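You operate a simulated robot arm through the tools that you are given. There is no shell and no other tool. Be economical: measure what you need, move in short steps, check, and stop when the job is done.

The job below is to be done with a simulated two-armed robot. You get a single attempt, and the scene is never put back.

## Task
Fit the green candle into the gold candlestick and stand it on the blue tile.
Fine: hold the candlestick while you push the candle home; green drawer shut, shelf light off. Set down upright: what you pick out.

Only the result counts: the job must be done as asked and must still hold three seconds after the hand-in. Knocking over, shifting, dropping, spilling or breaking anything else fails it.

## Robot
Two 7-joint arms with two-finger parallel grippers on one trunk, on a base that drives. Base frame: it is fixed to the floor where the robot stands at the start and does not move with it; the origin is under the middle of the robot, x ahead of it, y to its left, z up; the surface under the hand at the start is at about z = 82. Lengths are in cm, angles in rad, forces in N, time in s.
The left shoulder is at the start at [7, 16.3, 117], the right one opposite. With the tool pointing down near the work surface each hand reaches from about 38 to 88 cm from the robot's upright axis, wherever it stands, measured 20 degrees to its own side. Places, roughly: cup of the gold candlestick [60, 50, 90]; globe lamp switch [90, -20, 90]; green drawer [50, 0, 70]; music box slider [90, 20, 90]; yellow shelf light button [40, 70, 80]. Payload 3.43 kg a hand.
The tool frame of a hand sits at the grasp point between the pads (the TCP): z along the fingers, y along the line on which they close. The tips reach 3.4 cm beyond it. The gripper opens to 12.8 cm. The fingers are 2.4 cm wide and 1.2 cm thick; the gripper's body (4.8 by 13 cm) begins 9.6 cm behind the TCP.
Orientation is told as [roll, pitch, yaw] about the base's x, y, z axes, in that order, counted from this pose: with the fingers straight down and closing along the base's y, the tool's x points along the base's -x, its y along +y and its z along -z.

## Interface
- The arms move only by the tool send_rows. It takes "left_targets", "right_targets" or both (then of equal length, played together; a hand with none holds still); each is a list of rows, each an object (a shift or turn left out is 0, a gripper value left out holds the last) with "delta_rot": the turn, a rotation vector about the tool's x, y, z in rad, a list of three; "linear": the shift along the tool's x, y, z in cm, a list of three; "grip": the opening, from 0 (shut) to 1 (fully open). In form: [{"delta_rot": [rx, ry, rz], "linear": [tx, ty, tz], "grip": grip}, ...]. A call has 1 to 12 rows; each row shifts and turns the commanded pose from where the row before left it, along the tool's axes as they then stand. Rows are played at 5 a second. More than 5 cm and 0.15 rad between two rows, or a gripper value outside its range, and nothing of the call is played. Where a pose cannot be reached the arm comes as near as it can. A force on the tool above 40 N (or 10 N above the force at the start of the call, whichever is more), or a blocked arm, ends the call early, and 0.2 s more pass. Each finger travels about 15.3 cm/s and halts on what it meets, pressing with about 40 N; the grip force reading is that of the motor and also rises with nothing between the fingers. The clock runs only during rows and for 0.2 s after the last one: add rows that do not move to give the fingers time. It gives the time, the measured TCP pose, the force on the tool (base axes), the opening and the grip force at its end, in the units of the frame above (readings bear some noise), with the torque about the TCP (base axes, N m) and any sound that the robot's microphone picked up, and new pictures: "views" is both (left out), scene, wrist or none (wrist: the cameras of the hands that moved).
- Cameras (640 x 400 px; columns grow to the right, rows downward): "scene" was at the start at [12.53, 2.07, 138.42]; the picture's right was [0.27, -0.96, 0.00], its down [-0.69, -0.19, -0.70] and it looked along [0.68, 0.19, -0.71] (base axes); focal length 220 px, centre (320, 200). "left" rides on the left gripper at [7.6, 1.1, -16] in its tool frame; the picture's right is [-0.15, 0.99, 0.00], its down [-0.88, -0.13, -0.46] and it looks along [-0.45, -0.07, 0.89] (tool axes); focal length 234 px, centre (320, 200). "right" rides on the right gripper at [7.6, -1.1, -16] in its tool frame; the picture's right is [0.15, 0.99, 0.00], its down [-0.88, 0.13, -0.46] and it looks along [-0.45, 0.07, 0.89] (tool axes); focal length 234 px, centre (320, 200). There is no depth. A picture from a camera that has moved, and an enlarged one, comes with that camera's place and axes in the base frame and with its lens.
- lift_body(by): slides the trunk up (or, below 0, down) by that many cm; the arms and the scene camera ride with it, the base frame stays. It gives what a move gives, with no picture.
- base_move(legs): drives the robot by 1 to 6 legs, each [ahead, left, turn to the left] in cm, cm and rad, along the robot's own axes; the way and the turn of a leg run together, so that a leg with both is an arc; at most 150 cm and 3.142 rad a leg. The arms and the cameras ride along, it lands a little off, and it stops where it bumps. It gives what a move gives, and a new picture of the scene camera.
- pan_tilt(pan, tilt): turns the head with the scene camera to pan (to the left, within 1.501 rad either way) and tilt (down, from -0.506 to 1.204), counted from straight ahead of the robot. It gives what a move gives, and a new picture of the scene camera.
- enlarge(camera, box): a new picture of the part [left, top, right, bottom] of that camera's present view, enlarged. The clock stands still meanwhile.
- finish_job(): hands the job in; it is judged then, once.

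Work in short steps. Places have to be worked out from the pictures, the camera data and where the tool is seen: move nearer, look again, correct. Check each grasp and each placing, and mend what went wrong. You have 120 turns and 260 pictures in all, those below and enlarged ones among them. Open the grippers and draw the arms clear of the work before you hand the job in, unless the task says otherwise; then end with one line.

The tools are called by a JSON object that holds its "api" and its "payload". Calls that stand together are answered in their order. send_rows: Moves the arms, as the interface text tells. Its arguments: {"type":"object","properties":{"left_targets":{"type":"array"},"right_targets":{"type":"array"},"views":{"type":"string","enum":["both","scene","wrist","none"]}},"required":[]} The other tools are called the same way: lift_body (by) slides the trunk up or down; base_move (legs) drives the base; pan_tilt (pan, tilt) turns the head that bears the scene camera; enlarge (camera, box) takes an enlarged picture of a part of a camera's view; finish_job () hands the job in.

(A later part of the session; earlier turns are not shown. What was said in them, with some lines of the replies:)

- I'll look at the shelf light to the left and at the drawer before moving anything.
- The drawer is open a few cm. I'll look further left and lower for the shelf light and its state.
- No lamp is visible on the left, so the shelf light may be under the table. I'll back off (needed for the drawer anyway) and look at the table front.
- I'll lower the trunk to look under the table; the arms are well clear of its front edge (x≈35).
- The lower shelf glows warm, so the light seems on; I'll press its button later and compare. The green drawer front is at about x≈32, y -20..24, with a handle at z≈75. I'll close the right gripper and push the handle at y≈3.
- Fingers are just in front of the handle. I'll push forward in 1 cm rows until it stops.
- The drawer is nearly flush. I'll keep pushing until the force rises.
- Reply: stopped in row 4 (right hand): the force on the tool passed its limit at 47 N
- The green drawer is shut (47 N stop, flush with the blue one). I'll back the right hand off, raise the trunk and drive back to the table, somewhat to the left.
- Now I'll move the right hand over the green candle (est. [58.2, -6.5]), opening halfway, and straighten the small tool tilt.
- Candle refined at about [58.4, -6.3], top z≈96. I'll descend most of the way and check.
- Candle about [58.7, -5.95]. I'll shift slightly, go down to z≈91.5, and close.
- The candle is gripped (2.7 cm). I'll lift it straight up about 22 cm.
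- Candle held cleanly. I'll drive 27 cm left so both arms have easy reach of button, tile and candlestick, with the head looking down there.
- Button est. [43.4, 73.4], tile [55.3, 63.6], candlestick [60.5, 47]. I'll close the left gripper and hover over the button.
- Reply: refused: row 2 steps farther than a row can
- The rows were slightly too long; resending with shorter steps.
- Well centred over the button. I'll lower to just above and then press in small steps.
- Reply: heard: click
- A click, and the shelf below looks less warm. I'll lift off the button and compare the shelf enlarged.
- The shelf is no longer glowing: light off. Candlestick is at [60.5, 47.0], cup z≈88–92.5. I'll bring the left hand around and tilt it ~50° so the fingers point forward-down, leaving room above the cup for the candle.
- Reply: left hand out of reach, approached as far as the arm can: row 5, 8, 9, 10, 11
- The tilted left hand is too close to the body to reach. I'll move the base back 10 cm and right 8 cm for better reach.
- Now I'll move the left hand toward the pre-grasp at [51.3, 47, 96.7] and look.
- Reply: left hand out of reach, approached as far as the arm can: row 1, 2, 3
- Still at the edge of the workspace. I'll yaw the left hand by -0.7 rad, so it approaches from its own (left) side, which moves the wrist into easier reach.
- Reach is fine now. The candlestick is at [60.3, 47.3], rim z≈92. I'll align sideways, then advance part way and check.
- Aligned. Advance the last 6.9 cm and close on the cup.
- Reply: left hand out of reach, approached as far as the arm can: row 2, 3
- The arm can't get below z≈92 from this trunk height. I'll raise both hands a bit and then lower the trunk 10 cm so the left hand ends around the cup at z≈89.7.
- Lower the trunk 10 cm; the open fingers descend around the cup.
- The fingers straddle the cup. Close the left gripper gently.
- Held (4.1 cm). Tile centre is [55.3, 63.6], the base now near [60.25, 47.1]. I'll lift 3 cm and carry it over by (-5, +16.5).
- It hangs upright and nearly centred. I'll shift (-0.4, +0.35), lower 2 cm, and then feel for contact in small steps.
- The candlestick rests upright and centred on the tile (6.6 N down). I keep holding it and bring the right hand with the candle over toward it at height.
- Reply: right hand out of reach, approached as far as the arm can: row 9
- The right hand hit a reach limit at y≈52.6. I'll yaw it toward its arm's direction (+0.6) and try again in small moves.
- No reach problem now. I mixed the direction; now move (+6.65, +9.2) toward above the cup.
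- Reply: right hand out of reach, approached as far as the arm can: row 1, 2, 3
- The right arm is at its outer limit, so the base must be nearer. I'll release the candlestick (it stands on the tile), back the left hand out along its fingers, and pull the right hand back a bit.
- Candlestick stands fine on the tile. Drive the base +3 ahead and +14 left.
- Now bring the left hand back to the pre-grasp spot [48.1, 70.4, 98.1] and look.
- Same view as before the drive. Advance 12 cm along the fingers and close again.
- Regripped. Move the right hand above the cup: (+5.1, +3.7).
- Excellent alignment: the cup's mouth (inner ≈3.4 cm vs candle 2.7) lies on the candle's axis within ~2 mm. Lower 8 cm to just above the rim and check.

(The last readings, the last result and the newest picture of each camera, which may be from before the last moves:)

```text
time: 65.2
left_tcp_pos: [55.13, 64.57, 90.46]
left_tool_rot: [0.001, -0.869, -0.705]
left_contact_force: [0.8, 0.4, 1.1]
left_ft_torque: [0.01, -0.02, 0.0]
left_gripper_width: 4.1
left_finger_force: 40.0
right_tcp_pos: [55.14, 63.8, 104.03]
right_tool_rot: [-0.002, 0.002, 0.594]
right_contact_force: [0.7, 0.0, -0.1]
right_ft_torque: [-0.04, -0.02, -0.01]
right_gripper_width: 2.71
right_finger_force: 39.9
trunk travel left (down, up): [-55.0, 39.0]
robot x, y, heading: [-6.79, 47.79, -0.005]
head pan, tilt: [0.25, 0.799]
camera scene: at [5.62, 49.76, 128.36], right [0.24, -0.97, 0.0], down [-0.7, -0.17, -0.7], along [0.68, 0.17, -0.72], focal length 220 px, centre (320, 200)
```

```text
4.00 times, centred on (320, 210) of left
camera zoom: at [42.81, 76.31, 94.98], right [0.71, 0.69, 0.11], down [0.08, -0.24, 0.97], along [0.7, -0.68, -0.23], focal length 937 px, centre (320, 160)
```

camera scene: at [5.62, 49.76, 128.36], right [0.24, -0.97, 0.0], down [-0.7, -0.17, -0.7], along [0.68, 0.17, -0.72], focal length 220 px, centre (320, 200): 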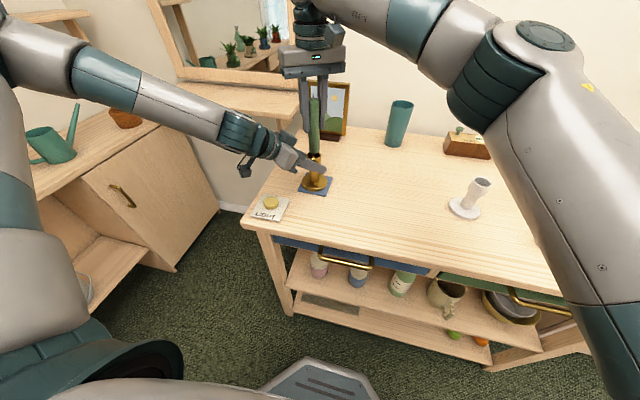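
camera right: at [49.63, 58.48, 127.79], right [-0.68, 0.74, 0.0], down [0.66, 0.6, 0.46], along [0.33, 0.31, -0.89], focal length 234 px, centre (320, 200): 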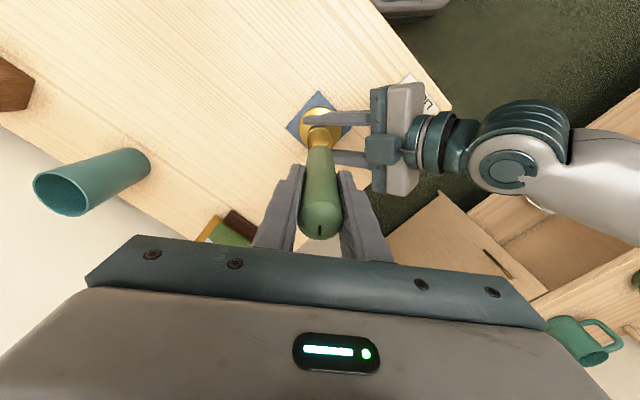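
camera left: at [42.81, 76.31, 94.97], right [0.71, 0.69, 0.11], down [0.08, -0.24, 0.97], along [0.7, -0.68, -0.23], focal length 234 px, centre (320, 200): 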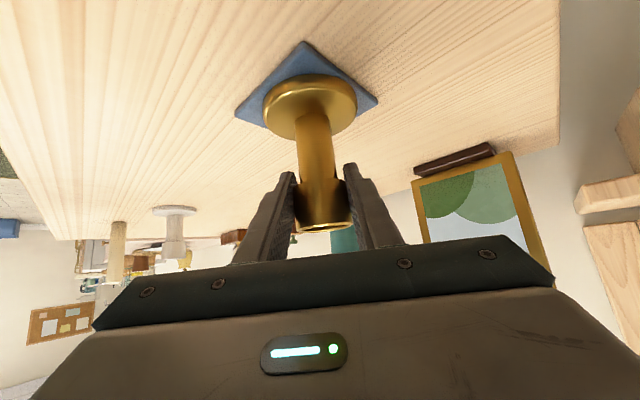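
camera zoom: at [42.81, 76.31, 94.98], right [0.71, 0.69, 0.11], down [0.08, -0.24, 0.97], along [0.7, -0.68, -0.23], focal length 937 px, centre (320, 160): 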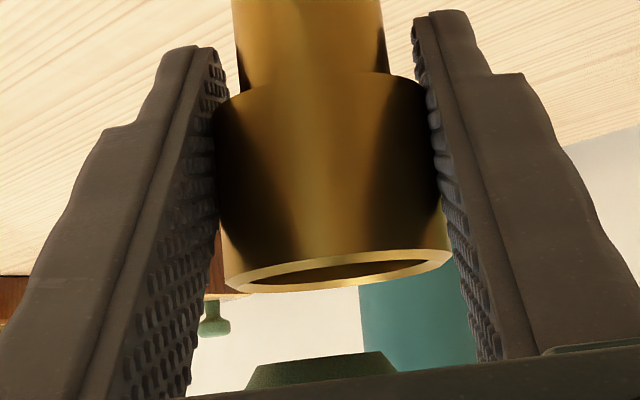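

Laterally centred; the left view suggests the candle is a couple of mm toward (-x,-y). I'll correct by 0.2 cm and enter the cup in small steps.

{"api": "send_rows", "payload": {"right_targets": [{"linear": [-0.2, 0, 0.5]}, {"linear": [0, 0, 0.5]}, {"linear": [0, 0, 0.5]}, {"linear": [0, 0, 0.5]}, {}], "views": "none"}}

{"api": "enlarge", "payload": {"camera": "scene", "box": [240, 100, 400, 200]}}

{"api": "enlarge", "payload": {"camera": "right", "box": [240, 80, 400, 180]}}

{"api": "enlarge", "payload": {"camera": "left", "box": [240, 160, 400, 260]}}

```text
time: 66.4
left_tcp_pos: [55.11, 64.54, 90.41]
left_tool_rot: [0.0, -0.871, -0.706]
left_contact_force: [-0.5, -2.1, -0.3]
left_ft_torque: [0.19, -0.16, 0.0]
left_gripper_width: 4.08
left_finger_force: 39.7
right_tcp_pos: [55.41, 63.98, 102.09]
right_tool_rot: [0.001, -0.001, 0.595]
right_contact_force: [1.6, 2.0, 2.8]
right_ft_torque: [0.17, -0.12, 0.0]
right_gripper_width: 2.72
right_finger_force: 39.8
trunk travel left (down, up): [-55.0, 39.0]
robot x, y, heading: [-6.49, 47.9, 0.0]
head pan, tilt: [0.25, 0.799]
```

```text
4.00 times, centred on (320, 150) of scene
camera zoom: at [5.61, 49.76, 128.37], right [0.24, -0.97, 0.0], down [-0.7, -0.17, -0.7], along [0.68, 0.17, -0.72], focal length 882 px, centre (320, 400)
```

zoom: 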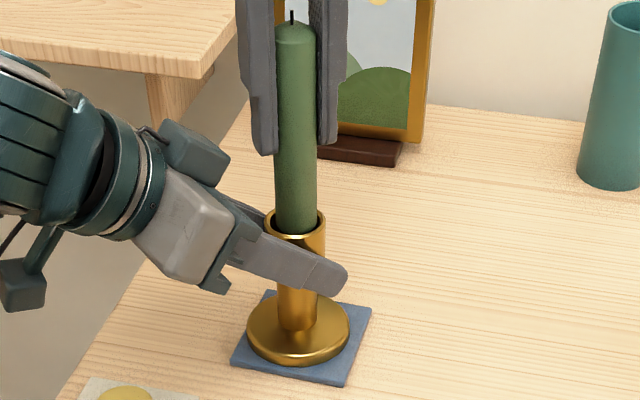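

```text
4.00 times, centred on (320, 130) of right
camera zoom: at [49.74, 58.72, 118.15], right [-0.68, 0.74, 0.0], down [0.66, 0.6, 0.46], along [0.34, 0.31, -0.89], focal length 937 px, centre (320, 480)
```

zoom: 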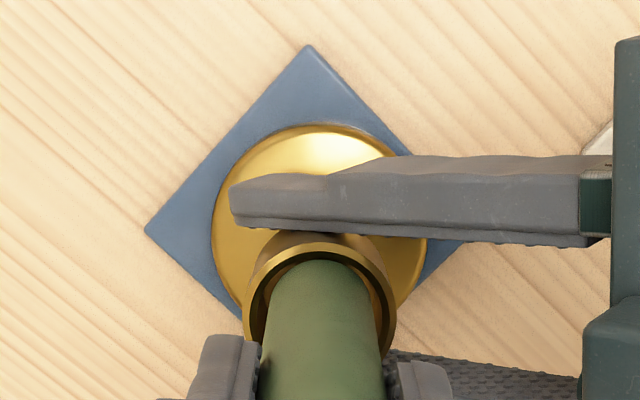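

```text
4.00 times, centred on (320, 210) of left
camera zoom: at [42.79, 76.31, 94.98], right [0.71, 0.69, 0.11], down [0.08, -0.24, 0.97], along [0.7, -0.68, -0.23], focal length 937 px, centre (320, 160)
```

zoom: 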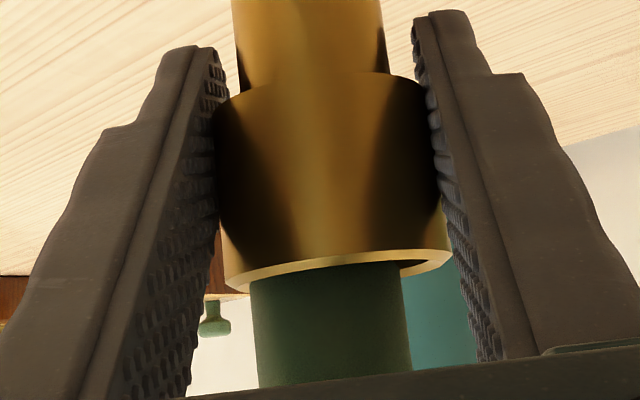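

The candle is in the mouth but touches the (-x,-y) side (force +x,+y). Shift 0.25 cm the other way and continue down.

{"api": "send_rows", "payload": {"right_targets": [{"linear": [-0.25, 0, 0]}, {"linear": [0, 0, 0.4]}, {"linear": [0, 0, 0.4]}, {"linear": [0, 0, 0.4]}, {}], "views": "none"}}

{"api": "enlarge", "payload": {"camera": "scene", "box": [240, 100, 400, 200]}}

{"api": "enlarge", "payload": {"camera": "left", "box": [240, 160, 400, 260]}}

```text
time: 67.6
left_tcp_pos: [55.1, 64.54, 90.45]
left_tool_rot: [0.0, -0.871, -0.706]
left_contact_force: [-0.3, -0.2, -1.0]
left_ft_torque: [0.04, 0.01, 0.01]
left_gripper_width: 4.06
left_finger_force: 40.1
right_tcp_pos: [55.58, 64.11, 100.94]
right_tool_rot: [0.001, 0.002, 0.594]
right_contact_force: [0.0, 0.5, -1.0]
right_ft_torque: [-0.01, 0.01, -0.03]
right_gripper_width: 2.74
right_finger_force: 40.0
trunk travel left (down, up): [-55.0, 39.0]
robot x, y, heading: [-7.0, 47.53, -0.005]
head pan, tilt: [0.25, 0.799]
```

```text
4.00 times, centred on (320, 150) of scene
camera zoom: at [5.62, 49.76, 128.36], right [0.24, -0.97, 0.0], down [-0.7, -0.17, -0.7], along [0.68, 0.17, -0.72], focal length 882 px, centre (320, 400)
```

zoom: 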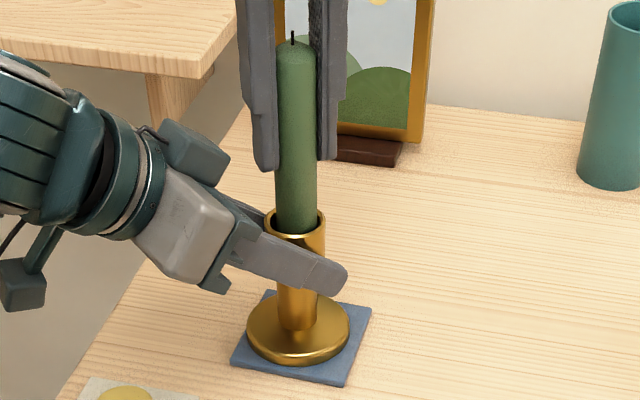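

```text
4.00 times, centred on (320, 210) of left
camera zoom: at [42.81, 76.31, 94.98], right [0.71, 0.69, 0.11], down [0.08, -0.24, 0.97], along [0.7, -0.68, -0.23], focal length 937 px, centre (320, 160)
```

zoom: 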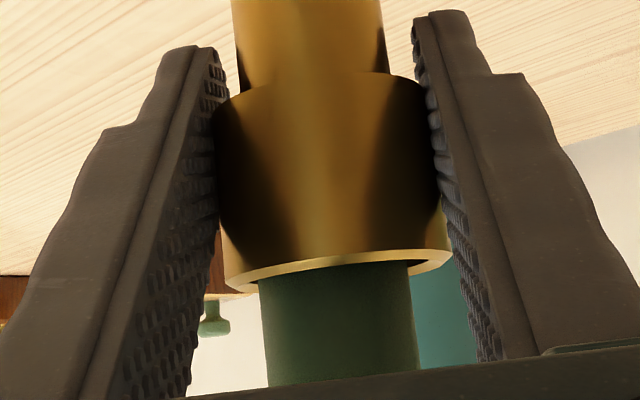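

Forces are nil and it's centred. Continue pushing down until it seats.

{"api": "send_rows", "payload": {"right_targets": [{"linear": [0, 0, 0.3]}, {"linear": [0, 0, 0.3]}, {"linear": [0, 0, 0.3]}, {"linear": [0, 0, 0.3]}, {"linear": [0, 0, 0.3]}, {"linear": [0, 0, 0.3]}], "views": "none"}}

{"api": "enlarge", "payload": {"camera": "scene", "box": [240, 100, 400, 200]}}

```text
time: 69.0
left_tcp_pos: [55.13, 64.5, 90.35]
left_tool_rot: [0.001, -0.865, -0.704]
left_contact_force: [8.7, -2.6, -18.7]
left_ft_torque: [0.15, -0.64, -0.01]
left_gripper_width: 4.08
left_finger_force: 40.2
right_tcp_pos: [55.5, 64.03, 99.43]
right_tool_rot: [0.001, -0.006, 0.596]
right_contact_force: [-2.6, 1.3, 38.4]
right_ft_torque: [0.13, 0.23, 0.11]
right_gripper_width: 2.77
right_finger_force: 40.1
trunk travel left (down, up): [-55.0, 39.0]
robot x, y, heading: [-6.99, 48.13, -0.005]
head pan, tilt: [0.25, 0.799]
```

```text
4.00 times, centred on (320, 150) of scene
camera zoom: at [5.49, 49.65, 128.42], right [0.24, -0.97, 0.0], down [-0.69, -0.17, -0.7], along [0.68, 0.17, -0.72], focal length 882 px, centre (320, 400)
```

zoom: 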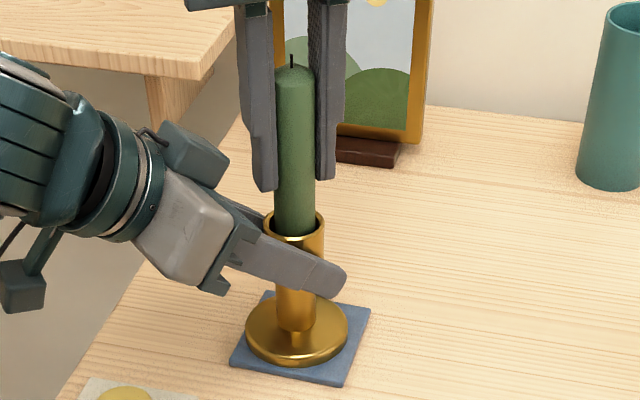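

38 N at about 3.3 cm depth. One more push to see if it goes further.

{"api": "send_rows", "payload": {"right_targets": [{"linear": [0, 0, 0.2]}, {"linear": [0, 0, 0.2]}, {"linear": [0, 0, 0.2]}], "views": "none"}}

{"api": "enlarge", "payload": {"camera": "left", "box": [160, 60, 480, 260]}}

{"api": "enlarge", "payload": {"camera": "scene", "box": [240, 100, 400, 200]}}

```text
time: 69.8
left_tcp_pos: [54.96, 64.54, 90.43]
left_tool_rot: [-0.001, -0.869, -0.703]
left_contact_force: [4.4, -1.3, -23.7]
left_ft_torque: [0.35, -0.08, 0.03]
left_gripper_width: 4.1
left_finger_force: 39.7
right_tcp_pos: [55.51, 64.09, 98.7]
right_tool_rot: [0.0, -0.002, 0.595]
right_contact_force: [-1.7, 2.7, 37.7]
right_ft_torque: [0.17, 0.16, 0.01]
right_gripper_width: 2.76
right_finger_force: 39.6
trunk travel left (down, up): [-55.0, 39.0]
robot x, y, heading: [-7.34, 48.36, 0.001]
head pan, tilt: [0.25, 0.799]
```

```text
2.00 times, centred on (320, 160) of left
camera zoom: at [42.67, 76.3, 94.97], right [0.71, 0.69, 0.11], down [0.09, -0.24, 0.97], along [0.7, -0.68, -0.23], focal length 468 px, centre (320, 280)
```

zoom: 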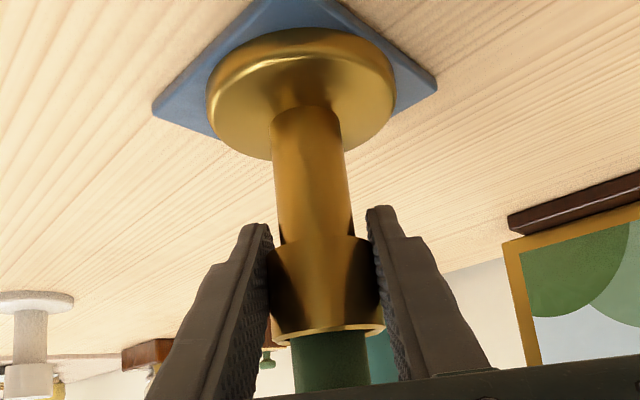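

```text
4.00 times, centred on (320, 150) of scene
camera zoom: at [5.49, 49.72, 128.37], right [0.24, -0.97, 0.0], down [-0.69, -0.17, -0.7], along [0.68, 0.17, -0.72], focal length 882 px, centre (320, 400)
```

zoom: 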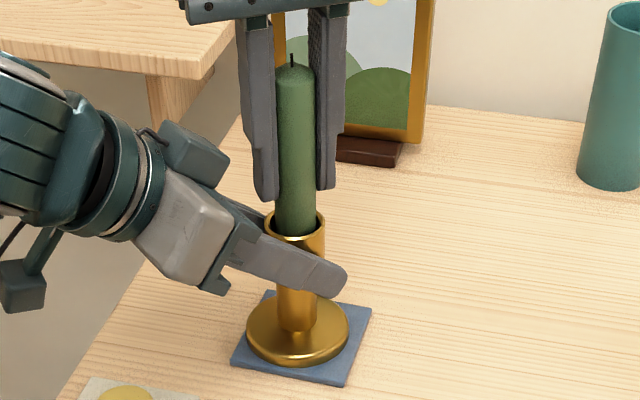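

The candle top didn't move in this last push (fingers slipped), so it sits at ~3.2 cm depth. To be sure it's home, I'll release it, raise the right hand, and press on its top with almost-closed fingertips while the left still holds.

{"api": "send_rows", "payload": {"right_targets": [{"linear": [0, 0, -0.3]}, {"grip": 0.4}, {}, {"linear": [0, 0, -4]}, {"linear": [0, 0, -4]}, {"linear": [0, 0, -4]}, {}], "views": "scene"}}

{"api": "enlarge", "payload": {"camera": "scene", "box": [240, 100, 400, 200]}}

{"api": "enlarge", "payload": {"camera": "right", "box": [200, 80, 440, 230]}}

```text
time: 71.4
left_tcp_pos: [55.08, 64.41, 90.43]
left_tool_rot: [-0.001, -0.87, -0.704]
left_contact_force: [0.0, 0.5, -0.9]
left_ft_torque: [0.02, 0.0, -0.04]
left_gripper_width: 4.09
left_finger_force: 39.5
right_tcp_pos: [55.68, 64.07, 110.84]
right_tool_rot: [-0.001, 0.003, 0.596]
right_contact_force: [-0.3, -0.1, 0.3]
right_ft_torque: [0.01, -0.02, 0.02]
right_gripper_width: 5.11
right_finger_force: 0.1
trunk travel left (down, up): [-55.0, 39.0]
robot x, y, heading: [-7.21, 47.69, -0.007]
head pan, tilt: [0.25, 0.799]
camera scene: at [5.67, 49.74, 128.36], right [0.24, -0.97, 0.0], down [-0.7, -0.17, -0.7], along [0.68, 0.17, -0.72], focal length 220 px, centre (320, 200)
```

scene: 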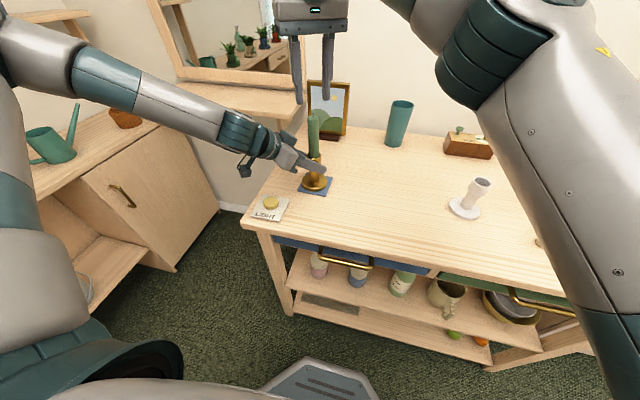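

```text
4.00 times, centred on (320, 150) of scene
camera zoom: at [5.67, 49.74, 128.36], right [0.24, -0.97, 0.0], down [-0.7, -0.17, -0.7], along [0.68, 0.17, -0.72], focal length 882 px, centre (320, 400)
```

zoom: 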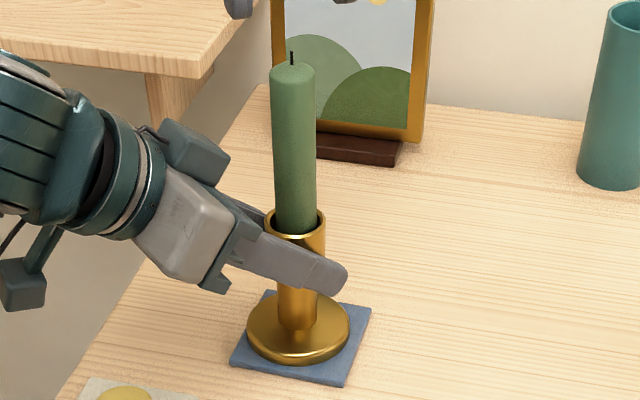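

```text
2.67 times, centred on (320, 155) of right
camera zoom: at [50.06, 58.78, 126.79], right [-0.68, 0.74, 0.0], down [0.66, 0.6, 0.45], along [0.33, 0.31, -0.89], focal length 624 px, centre (320, 320)
```

zoom: 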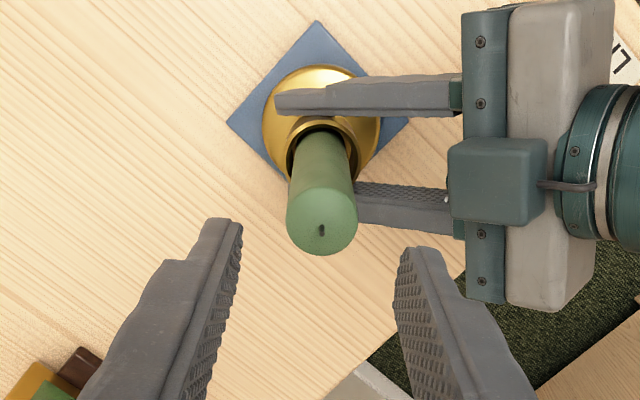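

The candle stands in the cup. Now press its top with nearly closed fingers (small gap for the wick).

{"api": "send_rows", "payload": {"right_targets": [{"grip": 0.06}, {}, {"linear": [0, 0, 1.5]}, {"linear": [0, 0, 0.6]}, {"linear": [0, 0, 0.4]}, {"linear": [0, 0, 0.3]}, {"linear": [0, 0, 0.3]}, {"linear": [0, 0, 0.3]}, {"linear": [0, 0, 0.3]}, {"linear": [0, 0, 0.3]}], "views": "none"}}

{"api": "enlarge", "payload": {"camera": "scene", "box": [240, 100, 400, 200]}}

```text
time: 73.6
left_tcp_pos: [55.13, 64.58, 90.41]
left_tool_rot: [0.002, -0.867, -0.707]
left_contact_force: [-0.4, -0.8, 4.4]
left_ft_torque: [0.24, 0.11, 0.06]
left_gripper_width: 4.08
left_finger_force: 40.6
right_tcp_pos: [55.61, 63.93, 107.47]
right_tool_rot: [0.001, -0.006, 0.593]
right_contact_force: [-0.5, -0.6, 8.7]
right_ft_torque: [-0.01, 0.01, -0.03]
right_gripper_width: 0.79
right_finger_force: 0.0
trunk travel left (down, up): [-55.0, 39.0]
robot x, y, heading: [-6.82, 48.08, -0.002]
head pan, tilt: [0.25, 0.799]
stopped in row 10 (right hand): the force on the tool passed its limit at 44 N (the readings are from after the stop); the commanded pose is now the measured one
```

```text
4.00 times, centred on (320, 150) of scene
camera zoom: at [5.48, 49.74, 128.38], right [0.24, -0.97, 0.0], down [-0.69, -0.17, -0.7], along [0.68, 0.17, -0.72], focal length 882 px, centre (320, 400)
```

zoom: 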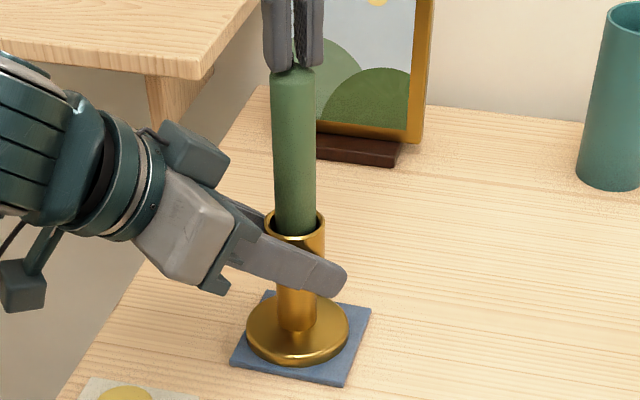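

44 N and no movement: the candle is home. Withdraw the right hand up and away, then release the left.

{"api": "send_rows", "payload": {"right_targets": [{"linear": [0, 0, -4]}, {"linear": [0, 0, -4]}, {"linear": [3, -3.5, 0]}, {"linear": [3, -3.5, 0]}, {"linear": [3, -3.5, 0]}, {"linear": [3, -3.5, 0]}, {}], "views": "none"}}

{"api": "send_rows", "payload": {"left_targets": [{"grip": 0.35}, {"grip": 0.45}, {"grip": 0.65}, {}, {}]}}

{"api": "enlarge", "payload": {"camera": "scene", "box": [240, 100, 400, 200]}}

```text
time: 75.2
left_tcp_pos: [55.05, 64.62, 90.4]
left_tool_rot: [0.002, -0.868, -0.707]
left_contact_force: [2.8, -1.2, 15.2]
left_ft_torque: [0.12, -0.29, -0.23]
left_gripper_width: 4.1
left_finger_force: 39.9
right_tcp_pos: [53.39, 45.49, 115.29]
right_tool_rot: [0.0, -0.005, 0.596]
right_contact_force: [0.0, 0.8, 0.1]
right_ft_torque: [-0.01, 0.02, 0.01]
right_gripper_width: 0.75
right_finger_force: 0.2
trunk travel left (down, up): [-55.0, 39.0]
robot x, y, heading: [-6.88, 47.83, 0.001]
head pan, tilt: [0.25, 0.799]
```

```text
time: 76.4
left_tcp_pos: [55.27, 64.53, 90.29]
left_tool_rot: [0.002, -0.866, -0.705]
left_contact_force: [-0.4, -0.4, 0.3]
left_ft_torque: [0.0, -0.01, 0.02]
left_gripper_width: 8.29
left_finger_force: 0.2
right_tcp_pos: [53.64, 45.65, 115.25]
right_tool_rot: [0.001, -0.005, 0.594]
right_contact_force: [0.3, -0.1, 0.3]
right_ft_torque: [0.02, 0.01, -0.02]
right_gripper_width: 0.76
right_finger_force: 0.0
trunk travel left (down, up): [-55.0, 39.0]
robot x, y, heading: [-7.11, 47.98, -0.008]
head pan, tilt: [0.25, 0.799]
camera scene: at [5.63, 49.74, 128.36], right [0.24, -0.97, 0.0], down [-0.7, -0.17, -0.7], along [0.68, 0.17, -0.72], focal length 220 px, centre (320, 200)
camera left: at [42.82, 76.33, 94.87], right [0.71, 0.69, 0.11], down [0.09, -0.24, 0.97], along [0.7, -0.68, -0.23], focal length 234 px, centre (320, 200)
```

scene: 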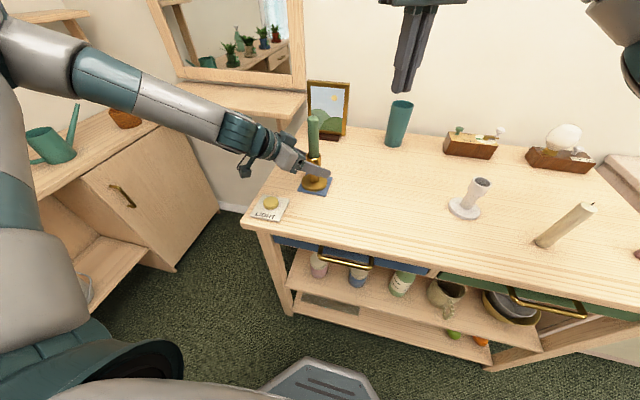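
left: 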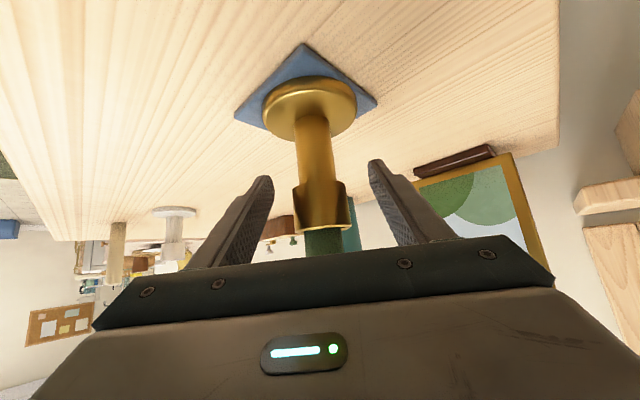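

```text
4.00 times, centred on (320, 150) of scene
camera zoom: at [5.63, 49.74, 128.36], right [0.24, -0.97, 0.0], down [-0.7, -0.17, -0.7], along [0.68, 0.17, -0.72], focal length 882 px, centre (320, 400)
```

zoom: 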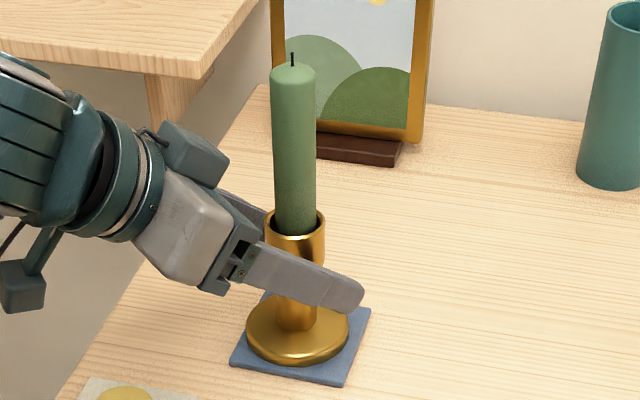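

Stands upright on the tile. Back the left hand out along its fingers and away.

{"api": "send_rows", "payload": {"left_targets": [{"linear": [0, 0, -4]}, {"linear": [0, 0, -4]}, {"linear": [0, 0, -4]}, {"linear": [0, 0, -4]}, {}], "views": "both"}}

{"api": "enlarge", "payload": {"camera": "scene", "box": [240, 100, 400, 200]}}

```text
time: 77.6
left_tcp_pos: [45.94, 72.49, 100.45]
left_tool_rot: [0.0, -0.864, -0.703]
left_contact_force: [-0.1, 0.9, 1.0]
left_ft_torque: [-0.01, 0.05, 0.0]
left_gripper_width: 8.32
left_finger_force: 0.1
right_tcp_pos: [53.73, 45.69, 115.22]
right_tool_rot: [0.001, -0.005, 0.593]
right_contact_force: [0.8, -0.6, 0.4]
right_ft_torque: [0.03, 0.02, 0.01]
right_gripper_width: 0.75
right_finger_force: 0.0
trunk travel left (down, up): [-55.0, 39.0]
robot x, y, heading: [-6.77, 47.96, -0.003]
head pan, tilt: [0.25, 0.799]
camera scene: at [5.77, 49.8, 128.34], right [0.24, -0.97, 0.0], down [-0.7, -0.17, -0.7], along [0.68, 0.17, -0.72], focal length 220 px, centre (320, 200)
camera left: at [33.6, 84.31, 105.1], right [0.71, 0.69, 0.11], down [0.09, -0.24, 0.97], along [0.7, -0.68, -0.23], focal length 234 px, centre (320, 200)
```

scene: 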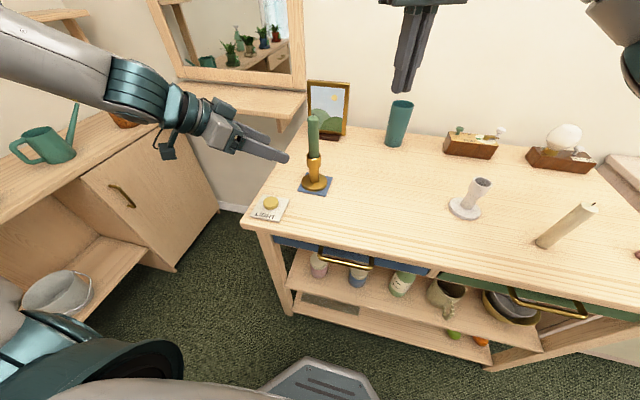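
left: 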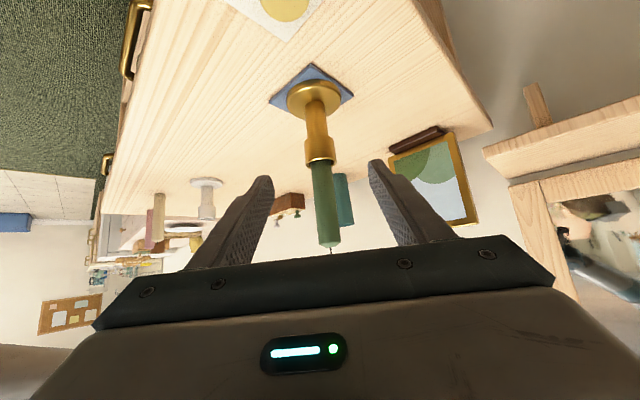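

```text
4.00 times, centred on (320, 150) of scene
camera zoom: at [5.77, 49.8, 128.34], right [0.24, -0.97, 0.0], down [-0.7, -0.17, -0.7], along [0.68, 0.17, -0.72], focal length 882 px, centre (320, 400)
```

zoom: 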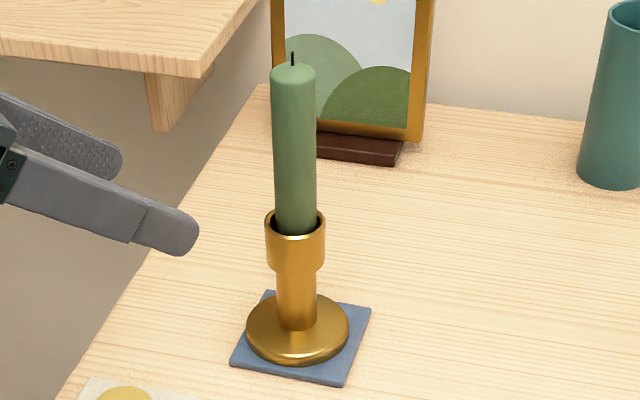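

All good. I'll open the right gripper and back the base away, to confirm drawer and light.

{"api": "send_rows", "payload": {"right_targets": [{"grip": 0.6, "linear": [0, 0, -2]}, {}, {}], "views": "none"}}

{"api": "base_move", "payload": {"legs": [[-40, 0, 0]]}}

{"api": "pan_tilt", "payload": {"pan": -0.1, "tilt": 0.6}}

```text
time: 78.4
left_tcp_pos: [45.8, 72.39, 100.58]
left_tool_rot: [0.0, -0.866, -0.703]
left_contact_force: [0.2, 0.3, -0.3]
left_ft_torque: [-0.02, 0.01, -0.02]
left_gripper_width: 8.32
left_finger_force: 0.1
right_tcp_pos: [53.45, 45.67, 117.33]
right_tool_rot: [0.001, -0.005, 0.596]
right_contact_force: [0.4, 0.4, 0.6]
right_ft_torque: [0.0, -0.01, -0.01]
right_gripper_width: 7.66
right_finger_force: 0.0
trunk travel left (down, up): [-55.0, 39.0]
robot x, y, heading: [-6.84, 48.07, -0.003]
head pan, tilt: [0.25, 0.799]
```

```text
time: 80.9
left_tcp_pos: [5.36, 72.61, 100.54]
left_tool_rot: [-0.001, -0.866, -0.704]
left_contact_force: [0.9, -0.3, 0.0]
left_ft_torque: [0.0, 0.01, 0.02]
left_gripper_width: 8.34
left_finger_force: 0.0
right_tcp_pos: [13.12, 45.76, 117.23]
right_tool_rot: [0.002, -0.006, 0.592]
right_contact_force: [1.6, 0.4, 0.4]
right_ft_torque: [0.03, -0.03, 0.03]
right_gripper_width: 7.67
right_finger_force: 0.0
trunk travel left (down, up): [-55.0, 39.0]
robot x, y, heading: [-47.29, 48.09, -0.006]
head pan, tilt: [0.25, 0.799]
camera scene: at [-34.86, 49.91, 128.36], right [0.24, -0.97, 0.0], down [-0.7, -0.17, -0.7], along [0.68, 0.17, -0.72], focal length 220 px, centre (320, 200)
```

scene: 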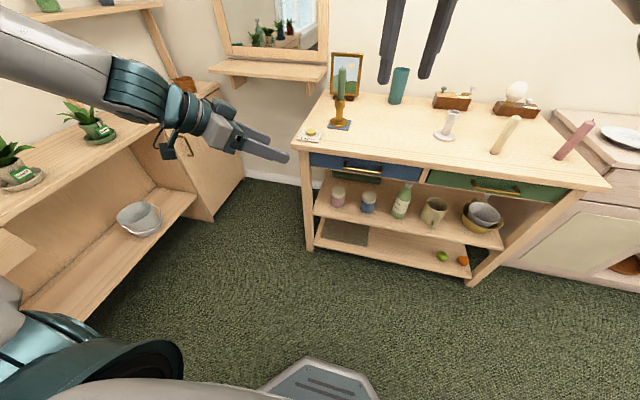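

```text
time: 81.7
left_tcp_pos: [5.54, 72.59, 100.72]
left_tool_rot: [0.0, -0.866, -0.703]
left_contact_force: [-0.5, 0.7, 0.1]
left_ft_torque: [-0.01, 0.0, 0.0]
left_gripper_width: 8.31
left_finger_force: 0.0
right_tcp_pos: [13.05, 45.8, 117.2]
right_tool_rot: [0.003, -0.004, 0.594]
right_contact_force: [0.5, -0.1, 0.4]
right_ft_torque: [-0.02, 0.02, 0.02]
right_gripper_width: 7.69
right_finger_force: 0.1
trunk travel left (down, up): [-55.0, 39.0]
robot x, y, heading: [-47.3, 48.24, -0.007]
head pan, tilt: [-0.099, 0.6]
camera scene: at [-33.85, 47.05, 130.04], right [-0.1, -0.99, 0.0], down [-0.56, 0.06, -0.82], along [0.82, -0.09, -0.57], focal length 220 px, centre (320, 200)
```

scene: 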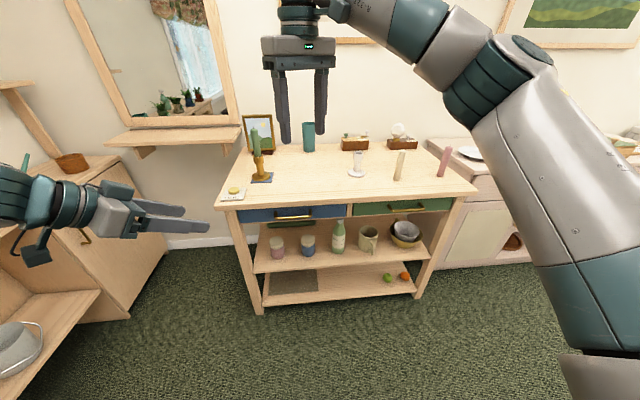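

The drawer is shut and flush with the blue one. The shelf is unlit, the candle stands in the gold candlestick on the blue tile, and both grippers are open and clear, so I'm handing in.

{"api": "finish_job", "payload": {}}

```text
The job is handed in.
```

The green candle is seated in the gold candlestick, which stands upright on the blue tile; the green drawer is shut and the shelf light is off.
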